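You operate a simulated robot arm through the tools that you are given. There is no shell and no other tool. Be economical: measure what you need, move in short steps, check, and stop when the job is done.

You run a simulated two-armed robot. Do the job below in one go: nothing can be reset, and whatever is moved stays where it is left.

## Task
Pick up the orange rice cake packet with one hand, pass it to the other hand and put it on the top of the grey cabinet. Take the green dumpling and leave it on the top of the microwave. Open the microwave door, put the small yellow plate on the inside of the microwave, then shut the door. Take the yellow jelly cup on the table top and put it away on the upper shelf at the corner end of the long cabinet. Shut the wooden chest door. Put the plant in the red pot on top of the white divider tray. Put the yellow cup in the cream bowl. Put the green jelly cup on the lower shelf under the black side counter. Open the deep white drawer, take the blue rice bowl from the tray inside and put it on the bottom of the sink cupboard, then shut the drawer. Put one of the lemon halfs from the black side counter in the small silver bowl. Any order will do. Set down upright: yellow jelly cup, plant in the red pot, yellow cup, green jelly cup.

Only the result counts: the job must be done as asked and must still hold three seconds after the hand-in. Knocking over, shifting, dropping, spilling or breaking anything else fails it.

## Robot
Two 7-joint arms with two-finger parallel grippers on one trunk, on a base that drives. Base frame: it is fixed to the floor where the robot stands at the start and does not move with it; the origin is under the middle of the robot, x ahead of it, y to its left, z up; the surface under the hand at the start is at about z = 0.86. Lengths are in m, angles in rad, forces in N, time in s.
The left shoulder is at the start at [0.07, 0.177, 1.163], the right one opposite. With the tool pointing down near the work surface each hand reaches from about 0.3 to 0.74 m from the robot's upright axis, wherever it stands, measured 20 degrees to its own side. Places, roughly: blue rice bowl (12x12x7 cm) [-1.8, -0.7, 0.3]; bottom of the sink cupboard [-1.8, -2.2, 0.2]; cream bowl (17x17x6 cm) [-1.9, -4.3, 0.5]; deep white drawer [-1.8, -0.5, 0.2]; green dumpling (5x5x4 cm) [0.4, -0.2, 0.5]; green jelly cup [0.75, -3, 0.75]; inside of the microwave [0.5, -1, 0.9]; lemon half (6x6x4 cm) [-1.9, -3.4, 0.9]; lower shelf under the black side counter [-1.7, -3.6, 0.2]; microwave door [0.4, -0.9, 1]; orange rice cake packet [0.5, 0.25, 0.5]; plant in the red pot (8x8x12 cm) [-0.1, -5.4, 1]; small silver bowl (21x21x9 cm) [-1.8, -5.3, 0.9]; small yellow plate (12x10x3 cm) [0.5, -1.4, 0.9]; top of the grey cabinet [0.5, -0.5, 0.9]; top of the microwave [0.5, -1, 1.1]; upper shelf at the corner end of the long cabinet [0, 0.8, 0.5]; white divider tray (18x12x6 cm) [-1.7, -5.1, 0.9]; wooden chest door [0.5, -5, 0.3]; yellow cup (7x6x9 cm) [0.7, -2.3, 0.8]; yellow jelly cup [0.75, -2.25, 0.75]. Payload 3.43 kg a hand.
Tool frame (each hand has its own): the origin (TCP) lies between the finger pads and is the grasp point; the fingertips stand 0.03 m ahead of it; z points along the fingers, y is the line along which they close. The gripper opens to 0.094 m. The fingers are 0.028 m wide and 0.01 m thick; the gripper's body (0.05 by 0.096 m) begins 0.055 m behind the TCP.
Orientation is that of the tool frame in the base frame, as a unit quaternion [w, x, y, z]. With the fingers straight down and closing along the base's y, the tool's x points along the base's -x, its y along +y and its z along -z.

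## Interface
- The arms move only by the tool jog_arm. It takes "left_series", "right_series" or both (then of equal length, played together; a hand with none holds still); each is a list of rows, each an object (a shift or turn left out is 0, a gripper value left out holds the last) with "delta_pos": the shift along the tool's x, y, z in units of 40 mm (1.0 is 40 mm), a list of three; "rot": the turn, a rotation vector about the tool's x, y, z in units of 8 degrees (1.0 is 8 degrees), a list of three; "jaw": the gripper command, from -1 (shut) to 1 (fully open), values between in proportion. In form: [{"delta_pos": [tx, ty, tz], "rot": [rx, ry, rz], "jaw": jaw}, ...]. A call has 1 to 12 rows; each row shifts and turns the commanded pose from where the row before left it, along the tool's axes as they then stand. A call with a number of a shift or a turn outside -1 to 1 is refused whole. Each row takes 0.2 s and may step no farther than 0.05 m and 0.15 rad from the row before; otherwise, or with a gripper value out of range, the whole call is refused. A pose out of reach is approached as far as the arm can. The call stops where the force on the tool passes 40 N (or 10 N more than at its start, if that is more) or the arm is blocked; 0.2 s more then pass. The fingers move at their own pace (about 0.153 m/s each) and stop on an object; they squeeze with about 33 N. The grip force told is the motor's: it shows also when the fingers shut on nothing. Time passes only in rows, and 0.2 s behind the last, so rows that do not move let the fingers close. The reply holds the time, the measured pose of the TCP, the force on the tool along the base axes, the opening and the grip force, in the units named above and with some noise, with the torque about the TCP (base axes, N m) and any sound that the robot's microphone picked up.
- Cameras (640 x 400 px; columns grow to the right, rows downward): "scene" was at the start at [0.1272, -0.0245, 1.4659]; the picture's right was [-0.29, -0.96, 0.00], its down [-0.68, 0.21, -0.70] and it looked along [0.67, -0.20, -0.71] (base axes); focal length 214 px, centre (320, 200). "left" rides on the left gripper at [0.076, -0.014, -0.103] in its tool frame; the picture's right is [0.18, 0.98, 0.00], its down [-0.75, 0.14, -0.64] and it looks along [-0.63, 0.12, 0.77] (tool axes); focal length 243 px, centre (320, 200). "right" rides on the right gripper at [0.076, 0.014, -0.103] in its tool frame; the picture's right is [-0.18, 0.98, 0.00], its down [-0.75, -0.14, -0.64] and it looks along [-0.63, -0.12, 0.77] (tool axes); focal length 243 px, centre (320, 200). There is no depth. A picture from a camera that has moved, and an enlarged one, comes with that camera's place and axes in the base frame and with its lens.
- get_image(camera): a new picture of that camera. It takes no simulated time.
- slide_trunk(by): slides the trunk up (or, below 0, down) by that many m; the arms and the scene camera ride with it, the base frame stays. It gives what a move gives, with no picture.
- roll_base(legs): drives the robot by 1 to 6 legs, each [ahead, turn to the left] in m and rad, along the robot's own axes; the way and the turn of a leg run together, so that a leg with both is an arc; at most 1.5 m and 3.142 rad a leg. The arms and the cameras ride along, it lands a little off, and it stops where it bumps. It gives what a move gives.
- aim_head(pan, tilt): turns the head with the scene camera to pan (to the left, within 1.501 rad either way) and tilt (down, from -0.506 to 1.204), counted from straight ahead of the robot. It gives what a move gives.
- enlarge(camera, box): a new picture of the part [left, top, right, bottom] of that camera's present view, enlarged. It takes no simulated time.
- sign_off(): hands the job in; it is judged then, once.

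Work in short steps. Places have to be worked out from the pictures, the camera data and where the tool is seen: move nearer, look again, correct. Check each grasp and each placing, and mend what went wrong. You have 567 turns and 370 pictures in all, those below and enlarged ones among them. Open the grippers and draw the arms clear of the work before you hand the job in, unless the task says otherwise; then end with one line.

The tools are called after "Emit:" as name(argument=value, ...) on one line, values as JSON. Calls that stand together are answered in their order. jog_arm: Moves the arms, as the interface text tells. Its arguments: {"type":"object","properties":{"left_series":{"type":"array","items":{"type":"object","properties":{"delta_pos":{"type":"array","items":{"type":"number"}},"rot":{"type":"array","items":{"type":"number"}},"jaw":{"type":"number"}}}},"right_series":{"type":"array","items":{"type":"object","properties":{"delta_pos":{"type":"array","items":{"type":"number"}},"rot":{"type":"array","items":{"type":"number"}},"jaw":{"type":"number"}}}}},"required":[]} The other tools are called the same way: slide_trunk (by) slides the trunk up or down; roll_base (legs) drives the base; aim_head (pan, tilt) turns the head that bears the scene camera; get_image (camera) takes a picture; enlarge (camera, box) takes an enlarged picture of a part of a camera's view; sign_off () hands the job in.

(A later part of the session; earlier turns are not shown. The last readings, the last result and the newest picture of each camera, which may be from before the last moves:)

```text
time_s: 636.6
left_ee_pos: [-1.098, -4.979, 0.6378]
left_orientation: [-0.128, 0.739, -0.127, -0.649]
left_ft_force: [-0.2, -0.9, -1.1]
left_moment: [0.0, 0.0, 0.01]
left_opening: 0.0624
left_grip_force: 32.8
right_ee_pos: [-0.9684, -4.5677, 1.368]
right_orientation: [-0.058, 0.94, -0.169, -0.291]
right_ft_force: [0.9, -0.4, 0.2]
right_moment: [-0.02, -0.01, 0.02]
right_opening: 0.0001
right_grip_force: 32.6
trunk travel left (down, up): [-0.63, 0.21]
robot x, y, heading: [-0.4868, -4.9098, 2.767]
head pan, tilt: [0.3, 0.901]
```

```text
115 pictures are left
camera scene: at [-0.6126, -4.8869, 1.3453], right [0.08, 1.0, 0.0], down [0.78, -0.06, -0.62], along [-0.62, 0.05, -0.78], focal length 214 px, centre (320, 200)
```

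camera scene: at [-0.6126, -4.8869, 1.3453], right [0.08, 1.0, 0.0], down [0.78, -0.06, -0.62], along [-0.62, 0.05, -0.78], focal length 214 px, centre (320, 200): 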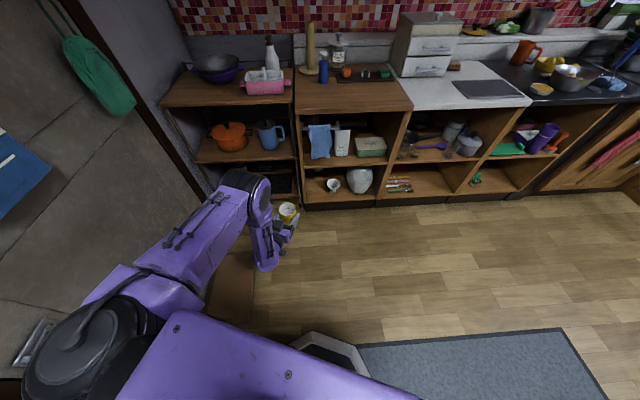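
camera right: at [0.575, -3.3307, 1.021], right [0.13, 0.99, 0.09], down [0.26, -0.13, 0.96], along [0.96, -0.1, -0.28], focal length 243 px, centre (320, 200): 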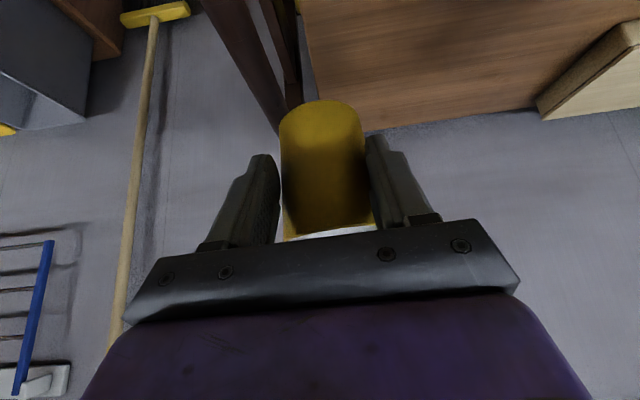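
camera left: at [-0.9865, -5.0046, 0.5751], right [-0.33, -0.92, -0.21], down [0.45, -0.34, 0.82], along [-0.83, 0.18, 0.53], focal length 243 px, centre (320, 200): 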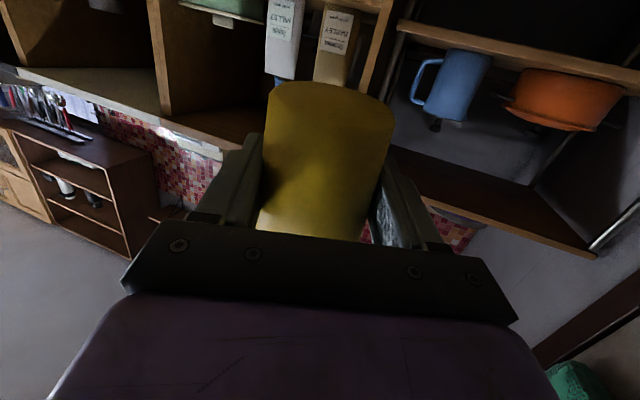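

The cup is upright in the hand (tilt <2°). I take it to the wooden counter's front edge at about y=−4.70, raising it above the counter.

Emit:
slide_trunk(by=0.2)

Emit:
jog_arm(left_series=[{"delta_pos": [-0.95, 0, -0.05]}, {"delta_pos": [-0.95, 0, -0.05]}, {"delta_pos": [-0.95, 0, -0.05]}, {"delta_pos": [-0.95, 0, -0.05]}])

Emit:
roll_base(legs=[[0, -1.196], [0.5, 0], [0, 1.571]])

Emit:
aim_head(pan=0.25, tilt=0.55)

Emit:
get_image(camera="scene")

```text
time_s: 638.8
left_ee_pos: [-1.0965, -4.9796, 0.838]
left_orientation: [-0.128, 0.739, -0.127, -0.649]
left_ft_force: [-0.4, 0.2, -1.5]
left_moment: [-0.03, 0.0, 0.02]
left_opening: 0.06
left_grip_force: 32.8
right_ee_pos: [-0.9682, -4.5678, 1.5689]
right_orientation: [-0.059, 0.94, -0.169, -0.29]
right_ft_force: [-0.1, 0.2, -0.1]
right_moment: [-0.02, 0.02, -0.01]
right_opening: 0.0
right_grip_force: 33.3
trunk travel left (down, up): [-0.83, 0.01]
robot x, y, heading: [-0.491, -4.9099, 2.764]
head pan, tilt: [0.3, 0.901]
```

```text
time_s: 639.8
left_ee_pos: [-1.1052, -4.9792, 0.9912]
left_orientation: [-0.128, 0.739, -0.127, -0.649]
left_ft_force: [0.4, 0.6, -0.7]
left_moment: [-0.01, -0.03, -0.01]
left_opening: 0.06
left_grip_force: 32.8
right_ee_pos: [-0.9678, -4.567, 1.5678]
right_orientation: [-0.057, 0.94, -0.168, -0.29]
right_ft_force: [0.1, -0.4, -0.9]
right_moment: [0.01, 0.01, 0.0]
right_opening: 0.0002
right_grip_force: 33.1
trunk travel left (down, up): [-0.83, 0.01]
robot x, y, heading: [-0.4936, -4.9098, 2.766]
head pan, tilt: [0.3, 0.901]
```

```text
time_s: 649.6
left_ee_pos: [-1.0321, -4.717, 0.9908]
left_orientation: [0.004, 0.749, 0.022, -0.662]
left_ft_force: [-0.1, 0.0, -0.5]
left_moment: [0.0, 0.03, 0.02]
left_opening: 0.0591
left_grip_force: 33.1
right_ee_pos: [-1.0653, -4.2842, 1.5673]
right_orientation: [0.001, 0.955, 0.023, -0.295]
right_ft_force: [0.8, -0.3, -0.8]
right_moment: [0.01, -0.01, 0.01]
right_opening: 0.0
right_grip_force: 33.2
trunk travel left (down, up): [-0.83, 0.01]
robot x, y, heading: [-0.4905, -4.4132, -3.115]
head pan, tilt: [0.3, 0.901]
```

```text
time_s: 650.4
left_ee_pos: [-1.0327, -4.7163, 0.9915]
left_orientation: [0.004, 0.75, 0.023, -0.661]
left_ft_force: [1.3, -0.2, -1.1]
left_moment: [0.0, -0.01, -0.01]
left_opening: 0.0596
left_grip_force: 32.5
right_ee_pos: [-1.065, -4.2836, 1.568]
right_orientation: [0.001, 0.955, 0.022, -0.296]
right_ft_force: [-1.4, 0.3, 0.3]
right_moment: [0.03, 0.0, -0.02]
right_opening: 0.0
right_grip_force: 33.1
trunk travel left (down, up): [-0.83, 0.01]
robot x, y, heading: [-0.488, -4.4124, -3.114]
head pan, tilt: [0.25, 0.55]
```

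```text
114 pictures are left
camera scene: at [-0.6278, -4.439, 1.5745], right [-0.27, 0.96, 0.0], down [0.5, 0.14, -0.85], along [-0.82, -0.23, -0.52], focal length 214 px, centre (320, 200)
```

scene: 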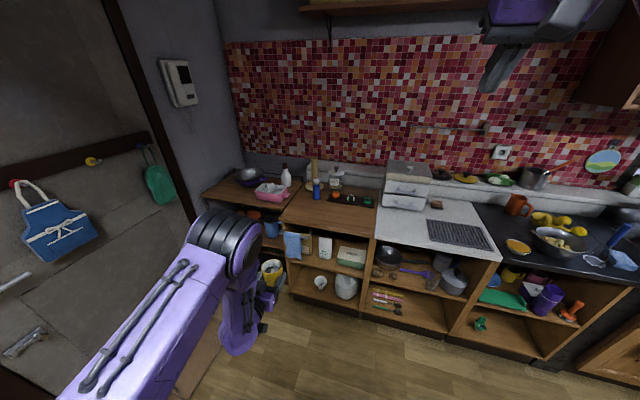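

Emit:
enlarge(camera="scene", box=[270, 160, 510, 340])

```text
2.22 times, centred on (390, 250) of scene
camera zoom: at [-0.6278, -4.439, 1.5745], right [-0.27, 0.96, 0.0], down [0.5, 0.14, -0.85], along [-0.82, -0.23, -0.52], focal length 477 px, centre (164, 89)
```

zoom: 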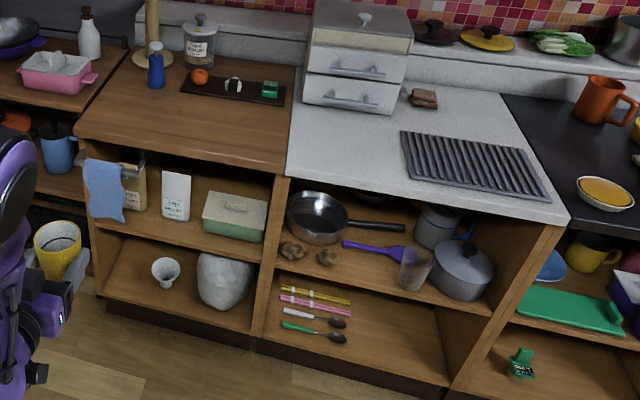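

The cream bowl must be deep in the upper shelf behind the pan. First I stand the cup on the wooden counter: drive forward.

Emit:
roll_base(legs=[[0.38, -0.025]])

Emit:
get_image(camera="scene")

Emit:
get_image(camera="left")

```text
time_s: 652.8
left_ee_pos: [-1.4239, -4.7016, 0.9913]
left_orientation: [-0.008, 0.75, 0.01, -0.662]
left_ft_force: [-0.8, -0.5, 0.2]
left_moment: [0.04, 0.01, -0.03]
left_opening: 0.0592
left_grip_force: 33.3
right_ee_pos: [-1.442, -4.2685, 1.5693]
right_orientation: [-0.004, 0.955, 0.006, -0.296]
right_ft_force: [0.5, 0.1, -0.8]
right_moment: [-0.02, -0.03, -0.03]
right_opening: 0.0
right_grip_force: 32.8
trunk travel left (down, up): [-0.83, 0.01]
robot x, y, heading: [-0.8721, -4.4156, 3.131]
head pan, tilt: [0.25, 0.55]
```

```text
112 pictures are left
camera scene: at [-1.0105, -4.4376, 1.5748], right [-0.24, 0.97, 0.0], down [0.51, 0.13, -0.85], along [-0.83, -0.2, -0.52], focal length 214 px, centre (320, 200)
```

scene: 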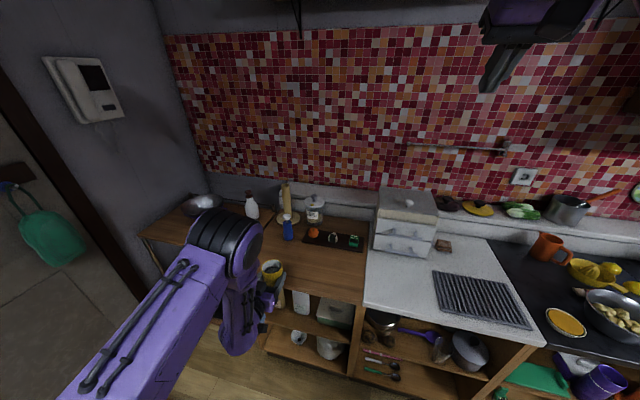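

```text
111 pictures are left
camera left: at [-1.3119, -4.686, 0.9285], right [0.03, -0.98, -0.21], down [0.54, -0.16, 0.82], along [-0.84, -0.14, 0.53], focal length 243 px, centre (320, 200)
```

left: 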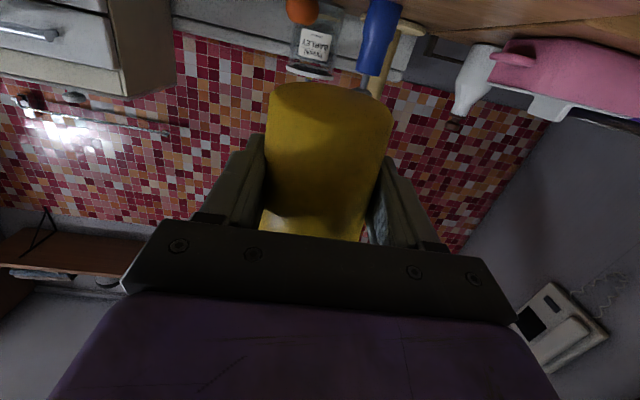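

Emit:
roll_base(legs=[[0.12, 0.0]])

Emit:
slide_trunk(by=-0.05)

Emit:
get_image(camera="scene")

Emit:
get_image(camera="left")

```text
time_s: 654.0
left_ee_pos: [-1.5398, -4.7002, 0.9928]
left_orientation: [-0.008, 0.749, 0.009, -0.663]
left_ft_force: [0.4, 0.7, -0.4]
left_moment: [-0.02, -0.03, 0.02]
left_opening: 0.0592
left_grip_force: 33.5
right_ee_pos: [-1.5568, -4.2673, 1.5704]
right_orientation: [-0.003, 0.954, 0.007, -0.298]
right_ft_force: [1.1, 0.0, 0.1]
right_moment: [0.03, 0.0, 0.04]
right_opening: 0.0003
right_grip_force: 33.3
trunk travel left (down, up): [-0.83, 0.01]
robot x, y, heading: [-0.9946, -4.4144, 3.132]
head pan, tilt: [0.25, 0.55]
```

```text
time_s: 655.0
left_ee_pos: [-1.5431, -4.6998, 0.9411]
left_orientation: [-0.008, 0.75, 0.01, -0.661]
left_ft_force: [0.3, 0.2, -0.4]
left_moment: [-0.01, 0.0, -0.02]
left_opening: 0.0591
left_grip_force: 32.7
right_ee_pos: [-1.5614, -4.2655, 1.5182]
right_orientation: [-0.004, 0.955, 0.004, -0.296]
right_ft_force: [-0.8, -0.1, 0.4]
right_moment: [-0.01, 0.0, 0.02]
right_opening: 0.0
right_grip_force: 33.3
trunk travel left (down, up): [-0.78, 0.06]
robot x, y, heading: [-0.9902, -4.4159, 3.134]
head pan, tilt: [0.25, 0.55]
```

```text
110 pictures are left
camera scene: at [-1.1305, -4.4364, 1.5245], right [-0.24, 0.97, 0.0], down [0.51, 0.12, -0.85], along [-0.83, -0.2, -0.52], focal length 214 px, centre (320, 200)
```

scene: 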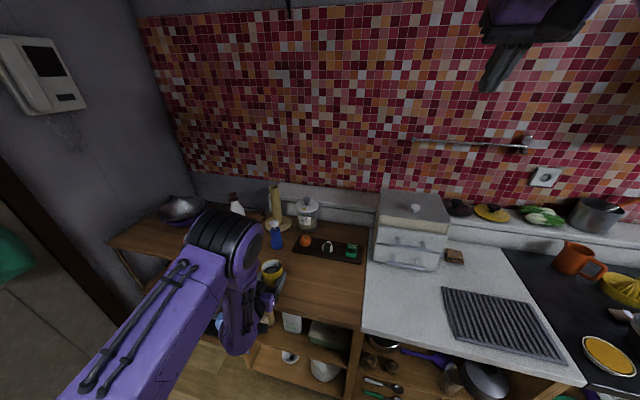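

```text
109 pictures are left
camera left: at [-1.4313, -4.6844, 0.8778], right [0.03, -0.98, -0.21], down [0.54, -0.16, 0.82], along [-0.84, -0.13, 0.53], focal length 243 px, centre (320, 200)
```

left: 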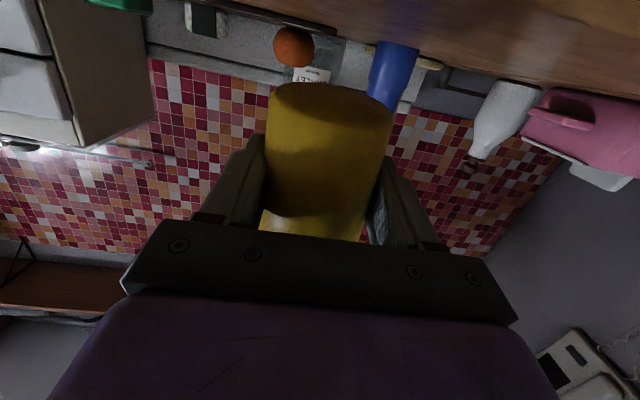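

Emit:
slide_trunk(by=-0.02)

Emit:
slide_trunk(by=-0.01)

Emit:
slide_trunk(by=-0.008)

Emit:
get_image(camera="left")

```text
time_s: 655.6
left_ee_pos: [-1.5426, -4.6999, 0.9215]
left_orientation: [-0.007, 0.75, 0.01, -0.662]
left_ft_force: [0.0, -0.1, -0.5]
left_moment: [0.02, 0.01, -0.05]
left_opening: 0.0594
left_grip_force: 33.1
right_ee_pos: [-1.5621, -4.2651, 1.498]
right_orientation: [-0.005, 0.955, 0.005, -0.296]
right_ft_force: [0.5, 0.0, 0.3]
right_moment: [0.0, 0.0, -0.01]
right_opening: 0.0001
right_grip_force: 32.7
trunk travel left (down, up): [-0.76, 0.08]
robot x, y, heading: [-0.9881, -4.4105, 3.134]
head pan, tilt: [0.25, 0.55]
```

```text
time_s: 656.2
left_ee_pos: [-1.543, -4.6998, 0.9109]
left_orientation: [-0.008, 0.75, 0.009, -0.661]
left_ft_force: [-0.2, 0.3, -1.6]
left_moment: [0.01, -0.01, 0.0]
left_opening: 0.0591
left_grip_force: 32.6
right_ee_pos: [-1.5623, -4.2665, 1.4885]
right_orientation: [-0.006, 0.955, 0.005, -0.296]
right_ft_force: [-0.1, 0.6, -0.2]
right_moment: [0.0, 0.01, -0.01]
right_opening: 0.0
right_grip_force: 33.3
trunk travel left (down, up): [-0.75, 0.09]
robot x, y, heading: [-0.9923, -4.4156, 3.138]
head pan, tilt: [0.25, 0.55]
```

```text
time_s: 656.8
left_ee_pos: [-1.5429, -4.6995, 0.9051]
left_orientation: [-0.008, 0.748, 0.009, -0.663]
left_ft_force: [-2.7, 0.5, 13.2]
left_moment: [-0.11, 0.51, 0.0]
left_opening: 0.0589
left_grip_force: 32.4
right_ee_pos: [-1.5592, -4.2663, 1.4812]
right_orientation: [-0.003, 0.955, 0.006, -0.298]
right_ft_force: [0.5, 0.2, -0.2]
right_moment: [-0.03, -0.01, 0.0]
right_opening: 0.0
right_grip_force: 33.3
trunk travel left (down, up): [-0.742, 0.098]
robot x, y, heading: [-0.9923, -4.4129, 3.132]
head pan, tilt: [0.25, 0.55]
```

```text
108 pictures are left
camera left: at [-1.4314, -4.6839, 0.8418], right [0.03, -0.98, -0.21], down [0.55, -0.16, 0.82], along [-0.84, -0.13, 0.53], focal length 243 px, centre (320, 200)
```

left: 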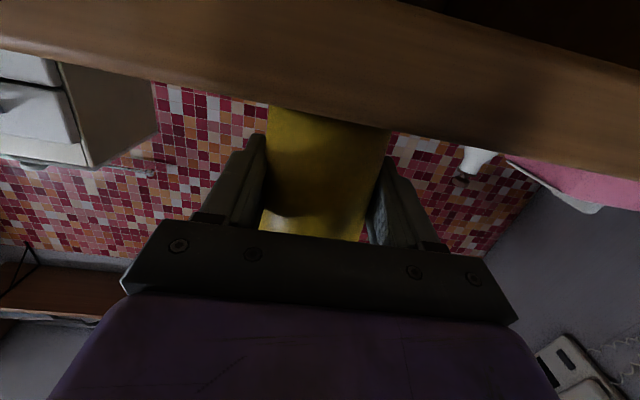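

Contact on the counter. Open and draw straight back.

Emit:
jog_arm(left_series=[{"jaw": 0.4}, {"jaw": 0.8}, {"jaw": 0.8}, {"delta_pos": [0, 0, -0.6]}, {"delta_pos": [0, 0, -0.9]}, {"delta_pos": [0, 0, -0.9]}])

Emit:
roll_base(legs=[[-0.3, 0]])

Emit:
get_image(camera="scene")

```text
time_s: 658.2
left_ee_pos: [-1.4464, -4.7016, 0.9159]
left_orientation: [-0.008, 0.75, 0.009, -0.662]
left_ft_force: [-0.2, 0.3, 0.7]
left_moment: [0.03, 0.0, 0.0]
left_opening: 0.0847
left_grip_force: 0.1
right_ee_pos: [-1.5608, -4.2665, 1.4795]
right_orientation: [-0.003, 0.955, 0.006, -0.297]
right_ft_force: [-0.5, 0.3, 0.4]
right_moment: [-0.03, 0.01, 0.0]
right_opening: 0.0
right_grip_force: 32.8
trunk travel left (down, up): [-0.742, 0.098]
robot x, y, heading: [-0.9921, -4.4191, 3.131]
head pan, tilt: [0.25, 0.55]
```

```text
time_s: 660.2
left_ee_pos: [-1.1556, -4.7043, 0.9169]
left_orientation: [-0.008, 0.751, 0.01, -0.66]
left_ft_force: [-0.1, -0.2, 0.3]
left_moment: [-0.04, 0.03, -0.01]
left_opening: 0.0847
left_grip_force: 0.0
right_ee_pos: [-1.2698, -4.2693, 1.4807]
right_orientation: [-0.004, 0.955, 0.007, -0.295]
right_ft_force: [0.0, 0.6, -0.2]
right_moment: [0.01, 0.01, -0.02]
right_opening: 0.0001
right_grip_force: 32.5
trunk travel left (down, up): [-0.742, 0.098]
robot x, y, heading: [-0.7007, -4.4167, 3.131]
head pan, tilt: [0.25, 0.55]
```

```text
107 pictures are left
camera scene: at [-0.8383, -4.4391, 1.4864], right [-0.24, 0.97, 0.0], down [0.51, 0.12, -0.85], along [-0.83, -0.2, -0.52], focal length 214 px, centre (320, 200)
```

scene: 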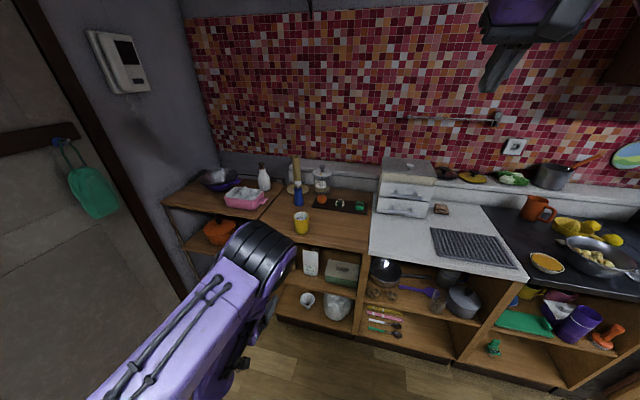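

The cup stands upright on the counter. Now lower the camera to look into the upper shelf for the cream bowl.

Emit:
slide_trunk(by=-0.4)

Emit:
aim_head(pan=-0.1, tilt=0.4)

Emit:
slide_trunk(by=-0.2)

Emit:
enlarge(camera="scene", box=[180, 120, 460, 300])

```text
time_s: 664.0
left_ee_pos: [-1.154, -4.7047, 0.5165]
left_orientation: [-0.008, 0.751, 0.01, -0.66]
left_ft_force: [0.2, -0.8, 0.3]
left_moment: [0.03, 0.01, 0.01]
left_opening: 0.0849
left_grip_force: 0.0
right_ee_pos: [-1.2686, -4.2701, 1.0812]
right_orientation: [-0.004, 0.955, 0.007, -0.296]
right_ft_force: [0.1, 0.1, 0.2]
right_moment: [0.01, -0.02, -0.02]
right_opening: 0.0001
right_grip_force: 33.0
trunk travel left (down, up): [-0.342, 0.498]
robot x, y, heading: [-0.6986, -4.4186, 3.136]
head pan, tilt: [0.25, 0.55]
```

```text
time_s: 664.9
left_ee_pos: [-1.1548, -4.7051, 0.5166]
left_orientation: [-0.008, 0.75, 0.01, -0.661]
left_ft_force: [-0.1, 0.7, 0.1]
left_moment: [0.02, 0.02, 0.01]
left_opening: 0.0848
left_grip_force: 0.0
right_ee_pos: [-1.2693, -4.2685, 1.0799]
right_orientation: [-0.004, 0.955, 0.007, -0.297]
right_ft_force: [-0.7, 0.3, -1.3]
right_moment: [-0.03, 0.01, 0.0]
right_opening: 0.0
right_grip_force: 33.1
trunk travel left (down, up): [-0.342, 0.498]
robot x, y, heading: [-0.7001, -4.4171, 3.132]
head pan, tilt: [-0.099, 0.4]
```

```text
time_s: 667.0
left_ee_pos: [-1.154, -4.703, 0.3171]
left_orientation: [-0.007, 0.751, 0.01, -0.661]
left_ft_force: [0.1, -0.3, 0.5]
left_moment: [-0.01, -0.01, -0.01]
left_opening: 0.0847
left_grip_force: 0.1
right_ee_pos: [-1.2687, -4.2699, 0.8809]
right_orientation: [-0.004, 0.955, 0.007, -0.297]
right_ft_force: [-0.6, 0.0, -0.5]
right_moment: [0.01, -0.02, 0.01]
right_opening: 0.0
right_grip_force: 33.4
trunk travel left (down, up): [-0.142, 0.698]
robot x, y, heading: [-0.6988, -4.4186, 3.131]
head pan, tilt: [-0.099, 0.4]
```

```text
2.22 times, centred on (320, 210) of scene
camera zoom: at [-0.8418, -4.4076, 0.9004], right [0.11, 0.99, 0.0], down [0.39, -0.04, -0.92], along [-0.92, 0.1, -0.39], focal length 477 px, centre (320, 178)
```

zoom: 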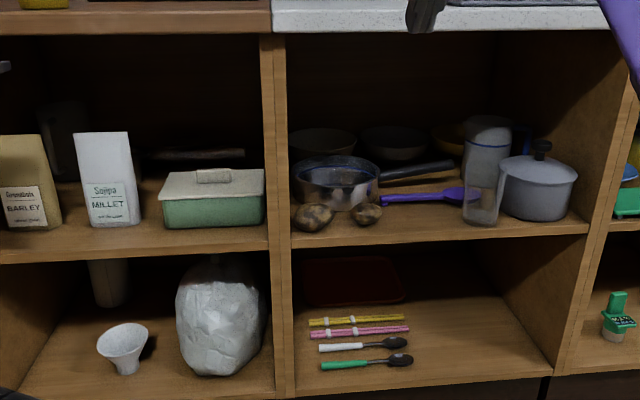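

The cream bowl (y≈−4.30, x≈−1.9) is at the back, behind a pan. I'll use the right hand at ~35° pitch gripping the cup near its rim. First move the cup closer: regrasp it with the right hand and set it on the white counter right above.

Emit:
slide_trunk(by=0.4)

Emit:
slide_trunk(by=0.2)

Emit:
roll_base(legs=[[-0.2, 0], [0, 1.571], [0.42, 0], [0, -1.571]])

Emit:
jog_arm(right_series=[{"rot": [0, -0.85, 0], "jaw": 1}, {"rot": [0, -0.85, 0]}, {"rot": [0, -0.85, 0]}, {"delta_pos": [0.9, 0, 0.3]}, {"delta_pos": [0.9, 0, 0.3]}, {"delta_pos": [0.9, 0, 0.3]}, {"delta_pos": [0.9, 0, 0.3]}, {"delta_pos": [0.9, 0, 0.3]}, {"delta_pos": [0.9, 0, 0.3]}, {"delta_pos": [0.9, 0, 0.3]}, {"delta_pos": [0.9, 0, 0.3]}])

Emit:
aim_head(pan=0.0, tilt=0.55)

Emit:
get_image(camera="scene")

```text
time_s: 670.9
left_ee_pos: [-1.1532, -4.7046, 0.7163]
left_orientation: [-0.008, 0.75, 0.01, -0.661]
left_ft_force: [0.6, 0.6, 0.2]
left_moment: [0.01, 0.01, 0.0]
left_opening: 0.0846
left_grip_force: 0.1
right_ee_pos: [-1.2702, -4.2701, 1.2791]
right_orientation: [-0.004, 0.955, 0.006, -0.297]
right_ft_force: [0.0, -0.1, -0.1]
right_moment: [0.01, 0.02, -0.03]
right_opening: 0.0001
right_grip_force: 32.6
trunk travel left (down, up): [-0.542, 0.298]
robot x, y, heading: [-0.7015, -4.4173, 3.136]
head pan, tilt: [-0.099, 0.4]
```

```text
time_s: 673.0
left_ee_pos: [-1.1534, -4.7035, 0.9161]
left_orientation: [-0.007, 0.75, 0.011, -0.661]
left_ft_force: [0.3, -1.2, 0.2]
left_moment: [0.0, -0.04, 0.0]
left_opening: 0.0846
left_grip_force: 0.0
right_ee_pos: [-1.2695, -4.2691, 1.4805]
right_orientation: [-0.004, 0.955, 0.006, -0.297]
right_ft_force: [0.2, 0.4, 0.0]
right_moment: [0.01, -0.05, 0.0]
right_opening: 0.0
right_grip_force: 32.6
trunk travel left (down, up): [-0.742, 0.098]
robot x, y, heading: [-0.6992, -4.4154, 3.133]
head pan, tilt: [-0.099, 0.4]
```

```text
time_s: 684.5
left_ee_pos: [-0.9523, -5.1268, 0.9165]
left_orientation: [-0.007, 0.75, 0.011, -0.661]
left_ft_force: [-0.7, -0.1, 0.9]
left_moment: [-0.02, 0.0, 0.03]
left_opening: 0.0847
left_grip_force: 0.0
right_ee_pos: [-1.068, -4.6929, 1.48]
right_orientation: [-0.005, 0.955, 0.007, -0.297]
right_ft_force: [-0.3, 0.3, 0.8]
right_moment: [0.0, 0.02, 0.0]
right_opening: 0.0002
right_grip_force: 32.7
trunk travel left (down, up): [-0.742, 0.098]
robot x, y, heading: [-0.4991, -4.8393, 3.138]
head pan, tilt: [-0.099, 0.4]
```

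```text
time_s: 686.9
left_ee_pos: [-0.9516, -5.1285, 0.9167]
left_orientation: [-0.006, 0.751, 0.012, -0.661]
left_ft_force: [-0.1, -0.2, -0.1]
left_moment: [0.01, -0.01, 0.01]
left_opening: 0.0844
left_grip_force: 0.1
right_ee_pos: [-0.9847, -4.6878, 1.1878]
right_orientation: [-0.003, 0.887, 0.007, -0.462]
right_ft_force: [0.0, 0.0, 0.6]
right_moment: [0.0, 0.01, -0.03]
right_opening: 0.0939
right_grip_force: 0.1
trunk travel left (down, up): [-0.742, 0.098]
robot x, y, heading: [-0.5001, -4.8411, 3.139]
head pan, tilt: [-0.099, 0.4]
```

```text
time_s: 687.6
left_ee_pos: [-0.9519, -5.128, 0.9165]
left_orientation: [-0.007, 0.751, 0.011, -0.66]
left_ft_force: [-0.7, -0.9, -0.5]
left_moment: [0.02, -0.04, 0.01]
left_opening: 0.0845
left_grip_force: 0.1
right_ee_pos: [-0.9842, -4.6893, 1.189]
right_orientation: [-0.002, 0.887, 0.008, -0.461]
right_ft_force: [0.2, -0.3, 0.2]
right_moment: [-0.01, -0.02, 0.02]
right_opening: 0.094
right_grip_force: 0.1
trunk travel left (down, up): [-0.742, 0.098]
robot x, y, heading: [-0.4979, -4.8372, 3.137]
head pan, tilt: [0.0, 0.55]
```

```text
105 pictures are left
camera scene: at [-0.6391, -4.8389, 1.4866], right [0.01, 1.0, 0.0], down [0.52, 0.0, -0.85], along [-0.85, 0.0, -0.52], focal length 214 px, centre (320, 200)
```

scene: 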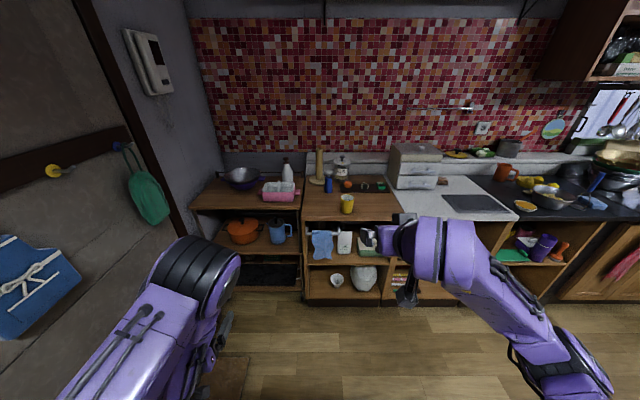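

Approach the cup with the right hand at 35° pitch.

Emit:
roll_base(legs=[[0.32, 0]])

Emit:
jog_arm(right_series=[{"delta_pos": [0.6, 0.05, 0.85]}, {"delta_pos": [0.6, 0.05, 0.85]}, {"delta_pos": [0.6, 0.05, 0.85]}, {"delta_pos": [0.6, 0.05, 0.85]}, {"delta_pos": [0.6, 0.05, 0.85]}, {"delta_pos": [0.6, 0.05, 0.85]}])

Emit:
get_image(camera="right")

Emit:
get_image(camera="scene")

```text
time_s: 689.7
left_ee_pos: [-1.2744, -5.1268, 0.9159]
left_orientation: [-0.005, 0.75, 0.013, -0.661]
left_ft_force: [0.0, 0.0, -0.6]
left_moment: [0.01, 0.0, -0.01]
left_opening: 0.0845
left_grip_force: 0.0
right_ee_pos: [-1.3059, -4.6885, 1.1873]
right_orientation: [-0.002, 0.887, 0.008, -0.461]
right_ft_force: [-0.1, -0.8, 0.1]
right_moment: [-0.01, 0.02, -0.05]
right_opening: 0.0938
right_grip_force: 0.1
trunk travel left (down, up): [-0.742, 0.098]
robot x, y, heading: [-0.8197, -4.8375, 3.138]
head pan, tilt: [0.0, 0.55]
```

```text
time_s: 691.1
left_ee_pos: [-1.2744, -5.1284, 0.916]
left_orientation: [-0.007, 0.751, 0.012, -0.661]
left_ft_force: [0.3, -0.9, 0.0]
left_moment: [0.0, 0.0, 0.0]
left_opening: 0.0849
left_grip_force: 0.1
right_ee_pos: [-1.3461, -4.7683, 0.9992]
right_orientation: [-0.005, 0.888, 0.01, -0.46]
right_ft_force: [-0.8, 0.0, 0.6]
right_moment: [0.01, 0.01, 0.0]
right_opening: 0.0937
right_grip_force: 0.1
right hand out of reach, approached as far as the arm can: row 2, 3, 4, 5, 6
trunk travel left (down, up): [-0.742, 0.098]
robot x, y, heading: [-0.8225, -4.8384, 3.138]
head pan, tilt: [0.0, 0.55]
```

```text
104 pictures are left
camera right: at [-1.2189, -4.7812, 0.996], right [-0.09, -0.99, 0.13], down [0.09, 0.13, 0.99], along [-0.99, 0.1, 0.08], focal length 243 px, centre (320, 200)
```

right: 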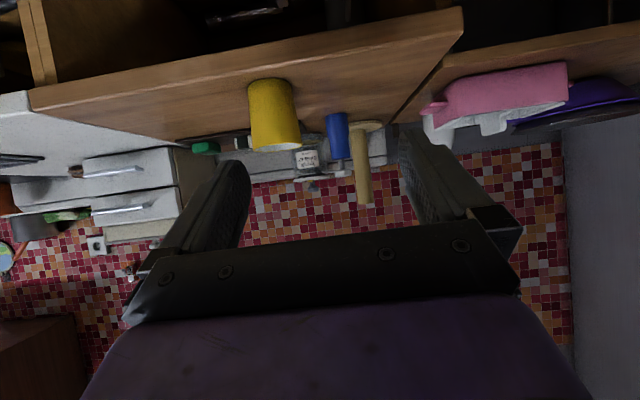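

```text
103 pictures are left
camera scene: at [-0.9606, -4.8392, 1.4867], right [0.0, 1.0, 0.0], down [0.52, 0.0, -0.85], along [-0.85, 0.0, -0.52], focal length 214 px, centre (320, 200)
```

scene: 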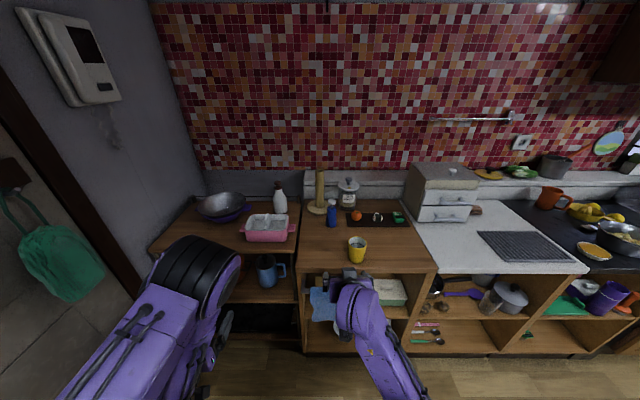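

The arm is cramped at this range; back the base 15 cm and extend instead.

Emit:
roll_base(legs=[[-0.15, 0]])

Emit:
jog_arm(right_series=[{"delta_pos": [-0.3, -0.5, 0.8]}, {"delta_pos": [-0.3, -0.5, 0.8]}, {"delta_pos": [-0.3, -0.4, 0.8]}, {"delta_pos": [-0.2, -0.25, 0.8]}])

Emit:
get_image(camera="right")

```text
time_s: 692.5
left_ee_pos: [-1.1268, -5.1273, 0.9158]
left_orientation: [-0.006, 0.751, 0.012, -0.66]
left_ft_force: [0.2, -0.4, 0.2]
left_moment: [-0.02, 0.0, 0.01]
left_opening: 0.0845
left_grip_force: 0.0
right_ee_pos: [-1.1997, -4.7666, 0.9993]
right_orientation: [-0.005, 0.888, 0.009, -0.46]
right_ft_force: [-0.4, -0.2, 0.1]
right_moment: [-0.01, -0.01, 0.05]
right_opening: 0.0944
right_grip_force: 0.0
trunk travel left (down, up): [-0.742, 0.098]
robot x, y, heading: [-0.6752, -4.8414, 3.143]
head pan, tilt: [0.0, 0.55]
```

```text
time_s: 693.5
left_ee_pos: [-1.1274, -5.127, 0.9157]
left_orientation: [-0.006, 0.751, 0.012, -0.661]
left_ft_force: [-0.4, -0.3, -0.1]
left_moment: [-0.01, 0.0, 0.03]
left_opening: 0.0844
left_grip_force: 0.0
right_ee_pos: [-1.2371, -4.7689, 1.0341]
right_orientation: [-0.007, 0.889, 0.011, -0.458]
right_ft_force: [-0.5, 0.0, -0.2]
right_moment: [0.04, 0.0, -0.03]
right_opening: 0.0941
right_grip_force: 0.0
right hand out of reach, approached as far as the arm can: row 1, 2, 3, 4
trunk travel left (down, up): [-0.742, 0.098]
robot x, y, heading: [-0.6725, -4.8355, 3.139]
head pan, tilt: [0.0, 0.55]
```

```text
102 pictures are left
camera right: at [-1.1099, -4.7834, 1.0309], right [-0.09, -0.99, 0.13], down [0.08, 0.12, 0.99], along [-0.99, 0.1, 0.07], focal length 243 px, centre (320, 200)
```

right: 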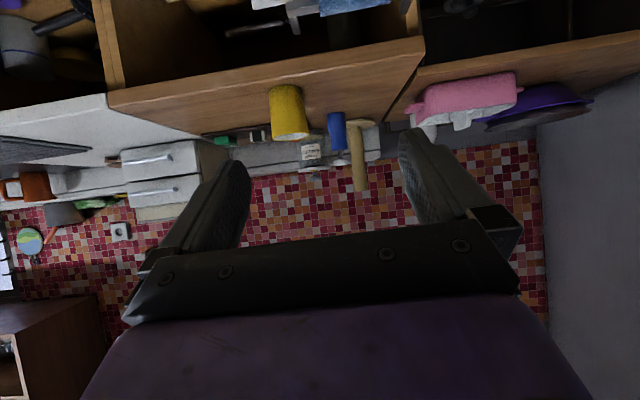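

I raise the right hand back up, extend forward at height, then descend.

Emit:
jog_arm(right_series=[{"delta_pos": [-0.8, -0.4, -0.4]}, {"delta_pos": [-0.8, -0.4, -0.4]}, {"delta_pos": [-0.8, -0.4, -0.3]}, {"delta_pos": [-0.8, -0.4, 0.2]}, {"delta_pos": [-0.5, -0.3, 0.7]}, {"delta_pos": [-0.4, 0, 0.8]}, {"delta_pos": [-0.4, 0, 0.8]}, {"delta_pos": [-0.4, 0, 0.8]}])

Emit:
jog_arm(right_series=[{"delta_pos": [0.7, 0, 0.5]}, {"delta_pos": [0.7, 0, 0.5]}, {"delta_pos": [0.7, 0, 0.5]}, {"delta_pos": [0.7, 0, 0.5]}])

```text
time_s: 695.3
left_ee_pos: [-1.1272, -5.1266, 0.915]
left_orientation: [-0.007, 0.751, 0.011, -0.661]
left_ft_force: [-0.4, 0.5, -0.3]
left_moment: [-0.01, 0.02, -0.02]
left_opening: 0.0844
left_grip_force: 0.0
right_ee_pos: [-1.3899, -4.7013, 1.1966]
right_orientation: [-0.013, 0.892, 0.021, -0.451]
right_ft_force: [0.1, -0.2, -0.1]
right_moment: [0.01, -0.03, 0.04]
right_opening: 0.094
right_grip_force: 0.1
right hand out of reach, approached as far as the arm can: row 5, 6, 7, 8
trunk travel left (down, up): [-0.742, 0.098]
robot x, y, heading: [-0.6731, -4.835, 3.143]
head pan, tilt: [0.0, 0.55]
```

```text
time_s: 696.3
left_ee_pos: [-1.1263, -5.1261, 0.9168]
left_orientation: [-0.007, 0.751, 0.011, -0.661]
left_ft_force: [-0.4, 0.3, 0.1]
left_moment: [0.0, 0.02, -0.02]
left_opening: 0.0847
left_grip_force: 0.1
right_ee_pos: [-1.3473, -4.6979, 1.1369]
right_orientation: [-0.026, 0.896, 0.028, -0.442]
right_ft_force: [0.2, -0.2, 0.0]
right_moment: [0.0, -0.04, 0.03]
right_opening: 0.0939
right_grip_force: 0.0
right hand out of reach, approached as far as the arm can: row 1, 2, 3, 4
trunk travel left (down, up): [-0.742, 0.098]
robot x, y, heading: [-0.674, -4.8403, 3.138]
head pan, tilt: [0.0, 0.55]
```

The right wrist is in an awkward branch; the left arm is healthy, so I'll use the left: park the right high, go back to the left-hand grasp position with 35° pitch.

Emit:
jog_arm(right_series=[{"rot": [0, 0.85, 0], "delta_pos": [-0.6, 0, -0.5]}, {"rot": [0, 0.85, 0], "delta_pos": [-0.6, 0, -0.5]}, {"rot": [0, 0.85, 0], "delta_pos": [-0.6, 0, -0.5]}, {"delta_pos": [-0.4, 0, -0.9]}, {"delta_pos": [-0.4, 0, -0.9]}, {"delta_pos": [-0.4, 0, -0.9]}, {"delta_pos": [-0.4, 0, -0.9]}, {"delta_pos": [-0.4, 0, -0.9]}], left_series=[{"rot": [0, 0.9, 0], "jaw": 1}, {"rot": [0, 0.9, 0]}, {"rot": [0, 0.9, 0]}, {"rot": [0, 0.8, 0]}, {"delta_pos": [-0.8, 0, -0.5]}, {"delta_pos": [-0.8, 0, -0.5]}, {"delta_pos": [-0.5, 0, -0.4]}, {}])

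Emit:
roll_base(legs=[[0, -1.571], [0.43, 0], [0, 1.571]])

Emit:
get_image(camera="scene")

Emit:
get_image(camera="left")

```text
time_s: 698.1
left_ee_pos: [-1.1463, -5.1316, 1.0141]
left_orientation: [-0.008, 0.888, 0.01, -0.46]
left_ft_force: [0.6, 1.1, -0.5]
left_moment: [-0.01, -0.02, -0.01]
left_opening: 0.0941
left_grip_force: 0.0
left hand out of reach, approached as far as the arm can: row 6, 7
right_ee_pos: [-1.3133, -4.7153, 1.3971]
right_orientation: [-0.023, 0.959, 0.019, -0.281]
right_ft_force: [0.2, 0.2, 0.3]
right_moment: [-0.01, 0.06, -0.01]
right_opening: 0.0938
right_grip_force: 0.0
right hand out of reach, approached as far as the arm can: row 7, 8
trunk travel left (down, up): [-0.742, 0.098]
robot x, y, heading: [-0.6743, -4.8355, 3.134]
head pan, tilt: [0.0, 0.55]
```

```text
time_s: 708.4
left_ee_pos: [-1.1402, -4.7004, 1.0144]
left_orientation: [-0.006, 0.888, 0.014, -0.46]
left_ft_force: [-0.2, -0.3, 0.0]
left_moment: [0.02, 0.02, 0.0]
left_opening: 0.0939
left_grip_force: 0.1
right_ee_pos: [-1.3114, -4.2847, 1.3958]
right_orientation: [-0.022, 0.959, 0.024, -0.281]
right_ft_force: [0.3, -0.3, -0.4]
right_moment: [0.02, -0.01, -0.02]
right_opening: 0.094
right_grip_force: 0.2
trunk travel left (down, up): [-0.742, 0.098]
robot x, y, heading: [-0.67, -4.4034, -3.134]
head pan, tilt: [0.0, 0.55]
```

```text
101 pictures are left
camera scene: at [-0.8108, -4.4034, 1.4866], right [0.0, 1.0, 0.0], down [0.52, 0.0, -0.85], along [-0.85, 0.0, -0.52], focal length 214 px, centre (320, 200)
```

scene: 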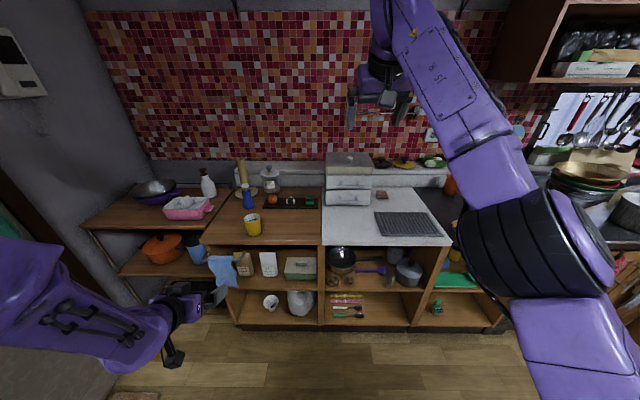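

```text
100 pictures are left
camera left: at [-1.0117, -4.6844, 1.0113], right [0.12, -0.98, -0.17], down [0.09, -0.16, 0.98], along [-0.99, -0.14, 0.07], focal length 243 px, centre (320, 200)
```

left: 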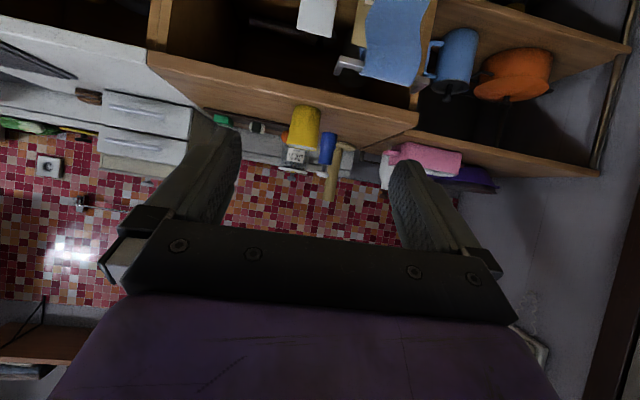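

Aligned. Drive 28 cm, then slide along the tool axis onto the cup.

Emit:
roll_base(legs=[[0.28, 0]])

Emit:
jog_arm(left_series=[{"delta_pos": [0, 0, 0.8]}, {"delta_pos": [0, 0, 0.8]}])

Emit:
get_image(camera="left")

```text
time_s: 710.4
left_ee_pos: [-1.4136, -4.702, 1.0147]
left_orientation: [-0.007, 0.888, 0.013, -0.461]
left_ft_force: [0.6, -0.1, -0.4]
left_moment: [-0.02, 0.0, -0.01]
left_opening: 0.0943
left_grip_force: 0.1
right_ee_pos: [-1.5847, -4.2853, 1.3983]
right_orientation: [-0.023, 0.959, 0.023, -0.282]
right_ft_force: [-0.1, 0.8, 0.3]
right_moment: [0.0, 0.01, -0.01]
right_opening: 0.094
right_grip_force: 0.0
trunk travel left (down, up): [-0.742, 0.098]
robot x, y, heading: [-0.9474, -4.4019, -3.139]
head pan, tilt: [0.0, 0.55]
```

```text
time_s: 711.0
left_ee_pos: [-1.4685, -4.7017, 0.9763]
left_orientation: [-0.008, 0.889, 0.013, -0.458]
left_ft_force: [-0.6, 0.1, 0.3]
left_moment: [-0.01, 0.02, 0.0]
left_opening: 0.0942
left_grip_force: 0.1
right_ee_pos: [-1.5865, -4.2864, 1.3955]
right_orientation: [-0.023, 0.959, 0.023, -0.28]
right_ft_force: [-0.3, -0.3, 0.6]
right_moment: [0.01, 0.01, 0.0]
right_opening: 0.0938
right_grip_force: 0.1
trunk travel left (down, up): [-0.742, 0.098]
robot x, y, heading: [-0.9449, -4.4052, -3.14]
head pan, tilt: [0.0, 0.55]
```

```text
99 pictures are left
camera left: at [-1.3395, -4.6853, 0.9735], right [0.12, -0.98, -0.17], down [0.09, -0.16, 0.98], along [-0.99, -0.14, 0.07], focal length 243 px, centre (320, 200)
```

left: 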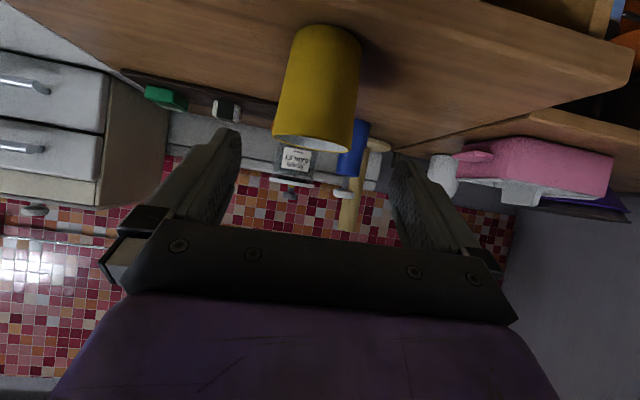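

Emit:
jog_arm(left_series=[{"delta_pos": [0, -0.08, 0.85]}, {"delta_pos": [0, 0, 0.85]}])

Emit:
get_image(camera="left")

```text
time_s: 711.5
left_ee_pos: [-1.5236, -4.6996, 0.9372]
left_orientation: [-0.007, 0.888, 0.014, -0.459]
left_ft_force: [0.2, -0.3, 0.1]
left_moment: [0.02, 0.0, 0.0]
left_opening: 0.0937
left_grip_force: 0.0
right_ee_pos: [-1.5886, -4.2862, 1.3957]
right_orientation: [-0.023, 0.959, 0.023, -0.28]
right_ft_force: [-0.1, 0.1, -0.4]
right_moment: [0.0, 0.0, -0.06]
right_opening: 0.0939
right_grip_force: 0.1
trunk travel left (down, up): [-0.742, 0.098]
robot x, y, heading: [-0.9446, -4.4006, -3.134]
head pan, tilt: [0.0, 0.55]
```

```text
98 pictures are left
camera left: at [-1.3948, -4.6834, 0.9346], right [0.12, -0.98, -0.17], down [0.09, -0.16, 0.98], along [-0.99, -0.14, 0.07], focal length 243 px, centre (320, 200)
```

left: 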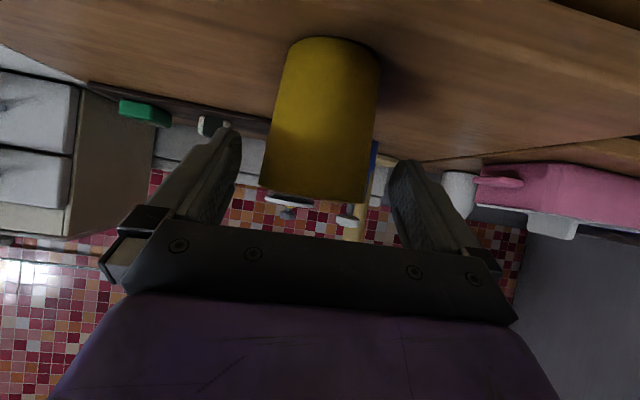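

Before gripping, I realise the left elbow would foul the shelf post at that depth, so the right arm is the right one. I back off and try to restore the right arm's normal wrist branch via its home pose.

Emit:
jog_arm(left_series=[{"delta_pos": [0, 0, -0.9]}, {"delta_pos": [0, 0, -0.9]}, {"delta_pos": [0, 0, -0.9]}])

Emit:
roll_base(legs=[[-0.35, 0]])

Emit:
jog_arm(right_series=[{"rot": [0, 0.7, 0], "delta_pos": [0.5, -0.6, -0.3]}, {"rot": [0, 0.7, 0], "delta_pos": [0.5, -0.6, -0.3]}, {"rot": [0, 0.7, 0], "delta_pos": [0.5, -0.6, -0.3]}, {"rot": [0, 0.7, 0], "delta_pos": [0.5, -0.6, 0]}, {"rot": [0, 0.7, 0], "delta_pos": [0.5, -0.6, 0]}, {"rot": [0, 0.6, 0], "delta_pos": [0.5, -0.6, 0]}, {"delta_pos": [0.5, -0.6, 0]}, {"delta_pos": [0.3, -0.6, 0]}])

Emit:
get_image(camera="scene")

```text
time_s: 712.4
left_ee_pos: [-1.4317, -4.6988, 1.0003]
left_orientation: [-0.007, 0.887, 0.013, -0.461]
left_ft_force: [0.1, 0.0, 0.7]
left_moment: [-0.04, 0.01, -0.03]
left_opening: 0.094
left_grip_force: 0.0
right_ee_pos: [-1.5824, -4.2852, 1.3975]
right_orientation: [-0.022, 0.958, 0.023, -0.283]
right_ft_force: [0.5, 0.6, 0.0]
right_moment: [0.0, 0.02, -0.01]
right_opening: 0.0942
right_grip_force: 0.1
trunk travel left (down, up): [-0.742, 0.098]
robot x, y, heading: [-0.9446, -4.4048, -3.14]
head pan, tilt: [0.0, 0.55]
```

```text
time_s: 714.6
left_ee_pos: [-1.084, -4.6978, 0.9991]
left_orientation: [-0.007, 0.888, 0.013, -0.46]
left_ft_force: [0.1, 0.3, -0.8]
left_moment: [-0.03, -0.02, -0.01]
left_opening: 0.094
left_grip_force: 0.1
right_ee_pos: [-1.2373, -4.2836, 1.3954]
right_orientation: [-0.023, 0.959, 0.022, -0.28]
right_ft_force: [-0.3, -0.7, 1.5]
right_moment: [-0.03, 0.0, 0.01]
right_opening: 0.094
right_grip_force: 0.1
trunk travel left (down, up): [-0.742, 0.098]
robot x, y, heading: [-0.5949, -4.4038, -3.141]
head pan, tilt: [0.0, 0.55]
```

```text
time_s: 716.4
left_ee_pos: [-1.0818, -4.6964, 0.9997]
left_orientation: [-0.007, 0.888, 0.012, -0.46]
left_ft_force: [0.1, 0.6, -1.0]
left_moment: [0.0, -0.03, -0.01]
left_opening: 0.094
left_grip_force: 0.1
right_ee_pos: [-1.0817, -4.0836, 1.4013]
right_orientation: [-0.027, 1.0, 0.015, 0.001]
right_ft_force: [-0.3, 0.4, 0.1]
right_moment: [-0.03, 0.01, -0.03]
right_opening: 0.0941
right_grip_force: 0.1
trunk travel left (down, up): [-0.742, 0.098]
robot x, y, heading: [-0.5963, -4.4045, -3.14]
head pan, tilt: [0.0, 0.55]
```

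```text
97 pictures are left
camera scene: at [-0.7346, -4.4005, 1.4867], right [0.0, 1.0, 0.0], down [0.52, 0.0, -0.85], along [-0.85, 0.0, -0.52], focal length 214 px, centre (320, 200)
```

scene: 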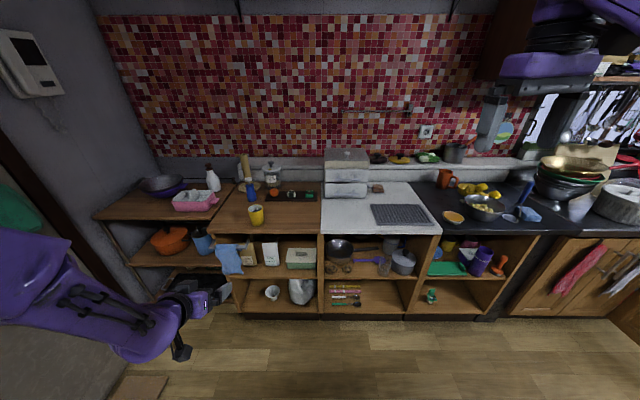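

Home-like pose reached. Now pitch to 35° and lower, checking the reach.

Emit:
jog_arm(right_series=[{"rot": [0, -0.86, 0]}, {"rot": [0, -0.86, 0]}, {"rot": [0, -0.86, 0]}, {"rot": [0, -0.86, 0]}, {"rot": [0, -0.86, 0]}, {"rot": [0, -0.86, 0]}, {"rot": [0, -0.86, 0]}, {"rot": [0, -0.86, 0]}])

Emit:
jog_arm(right_series=[{"delta_pos": [0.75, 0.1, 0.6]}, {"delta_pos": [0.75, 0.1, 0.6]}, {"delta_pos": [0.75, 0.1, 0.6]}, {"delta_pos": [0.75, 0.1, 0.6]}, {"delta_pos": [0.75, 0.1, 0.6]}, {"delta_pos": [0.75, 0.1, 0.6]}, {"delta_pos": [0.75, 0.1, 0.6]}, {"delta_pos": [0.75, 0.1, 0.6]}])

```text
time_s: 718.2
left_ee_pos: [-1.0833, -4.6981, 0.9991]
left_orientation: [-0.007, 0.888, 0.012, -0.46]
left_ft_force: [-0.3, 0.7, -0.1]
left_moment: [0.03, -0.01, 0.0]
left_opening: 0.0937
left_grip_force: 0.1
right_ee_pos: [-1.0814, -4.0847, 1.4023]
right_orientation: [-0.018, 0.887, 0.026, -0.461]
right_ft_force: [-0.9, -0.5, 0.2]
right_moment: [-0.03, -0.05, -0.01]
right_opening: 0.0938
right_grip_force: 0.0
trunk travel left (down, up): [-0.742, 0.098]
robot x, y, heading: [-0.5944, -4.3975, -3.142]
head pan, tilt: [0.0, 0.55]
```

```text
time_s: 720.0
left_ee_pos: [-1.0839, -4.6988, 0.9975]
left_orientation: [-0.007, 0.888, 0.013, -0.459]
left_ft_force: [-0.4, -0.1, 0.6]
left_moment: [-0.02, -0.05, 0.04]
left_opening: 0.0941
left_grip_force: 0.1
right_ee_pos: [-1.1778, -4.1383, 1.2473]
right_orientation: [-0.024, 0.89, 0.03, -0.454]
right_ft_force: [-0.9, 0.0, 0.1]
right_moment: [-0.01, 0.03, -0.01]
right_opening: 0.0939
right_grip_force: 0.0
right hand out of reach, approached as far as the arm can: row 3, 4, 5, 6, 7, 8
trunk travel left (down, up): [-0.742, 0.098]
robot x, y, heading: [-0.5985, -4.4031, -3.132]
head pan, tilt: [0.0, 0.55]
```

The branch persists. Alternative: use the left arm nearly straight like a lance (elbow then stays on the line), driving the base in. First park the right hand close to the body on its side.

Emit:
jog_arm(right_series=[{"rot": [0, 0.86, 0]}, {"rot": [0, 0.86, 0]}, {"rot": [0, 0.86, 0]}, {"rot": [0, 0.86, 0]}, {"rot": [0, 0.86, 0]}, {"rot": [0, 0.86, 0]}, {"rot": [0, 0.86, 0]}, {"rot": [0, 0.86, 0], "jaw": -1}, {"delta_pos": [0.9, -0.6, -0.3]}, {"delta_pos": [0.9, -0.6, -0.3]}, {"delta_pos": [0.9, -0.6, -0.3]}, {"delta_pos": [0.9, -0.6, -0.3]}])

Emit:
jog_arm(right_series=[{"delta_pos": [0.9, -0.6, 0]}, {"delta_pos": [0.9, -0.6, 0]}, {"delta_pos": [0.9, -0.6, 0]}, {"delta_pos": [0.9, -0.6, 0]}])

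```text
time_s: 722.6
left_ee_pos: [-1.0821, -4.6969, 1.0008]
left_orientation: [-0.007, 0.887, 0.013, -0.461]
left_ft_force: [-0.8, -0.1, 0.7]
left_moment: [0.01, -0.02, 0.0]
left_opening: 0.0942
left_grip_force: 0.1
right_ee_pos: [-1.032, -4.0359, 1.3014]
right_orientation: [-0.027, 1.0, 0.016, 0.001]
right_ft_force: [-0.4, 1.0, -0.7]
right_moment: [-0.03, 0.02, 0.0]
right_opening: 0.0001
right_grip_force: 33.0
trunk travel left (down, up): [-0.742, 0.098]
robot x, y, heading: [-0.5945, -4.4, -3.131]
head pan, tilt: [0.0, 0.55]
```

```text
time_s: 723.6
left_ee_pos: [-1.0815, -4.6979, 0.9992]
left_orientation: [-0.007, 0.888, 0.012, -0.46]
left_ft_force: [-0.1, 0.3, 0.0]
left_moment: [-0.01, 0.02, 0.02]
left_opening: 0.0941
left_grip_force: 0.0
right_ee_pos: [-0.9939, -3.9731, 1.2771]
right_orientation: [-0.028, 0.999, 0.016, 0.001]
right_ft_force: [0.2, 0.0, -0.1]
right_moment: [-0.04, 0.0, 0.01]
right_opening: 0.0
right_grip_force: 33.0
right hand out of reach, approached as far as the arm can: row 2, 3, 4
trunk travel left (down, up): [-0.742, 0.098]
robot x, y, heading: [-0.5946, -4.4005, -3.139]
head pan, tilt: [0.0, 0.55]
```

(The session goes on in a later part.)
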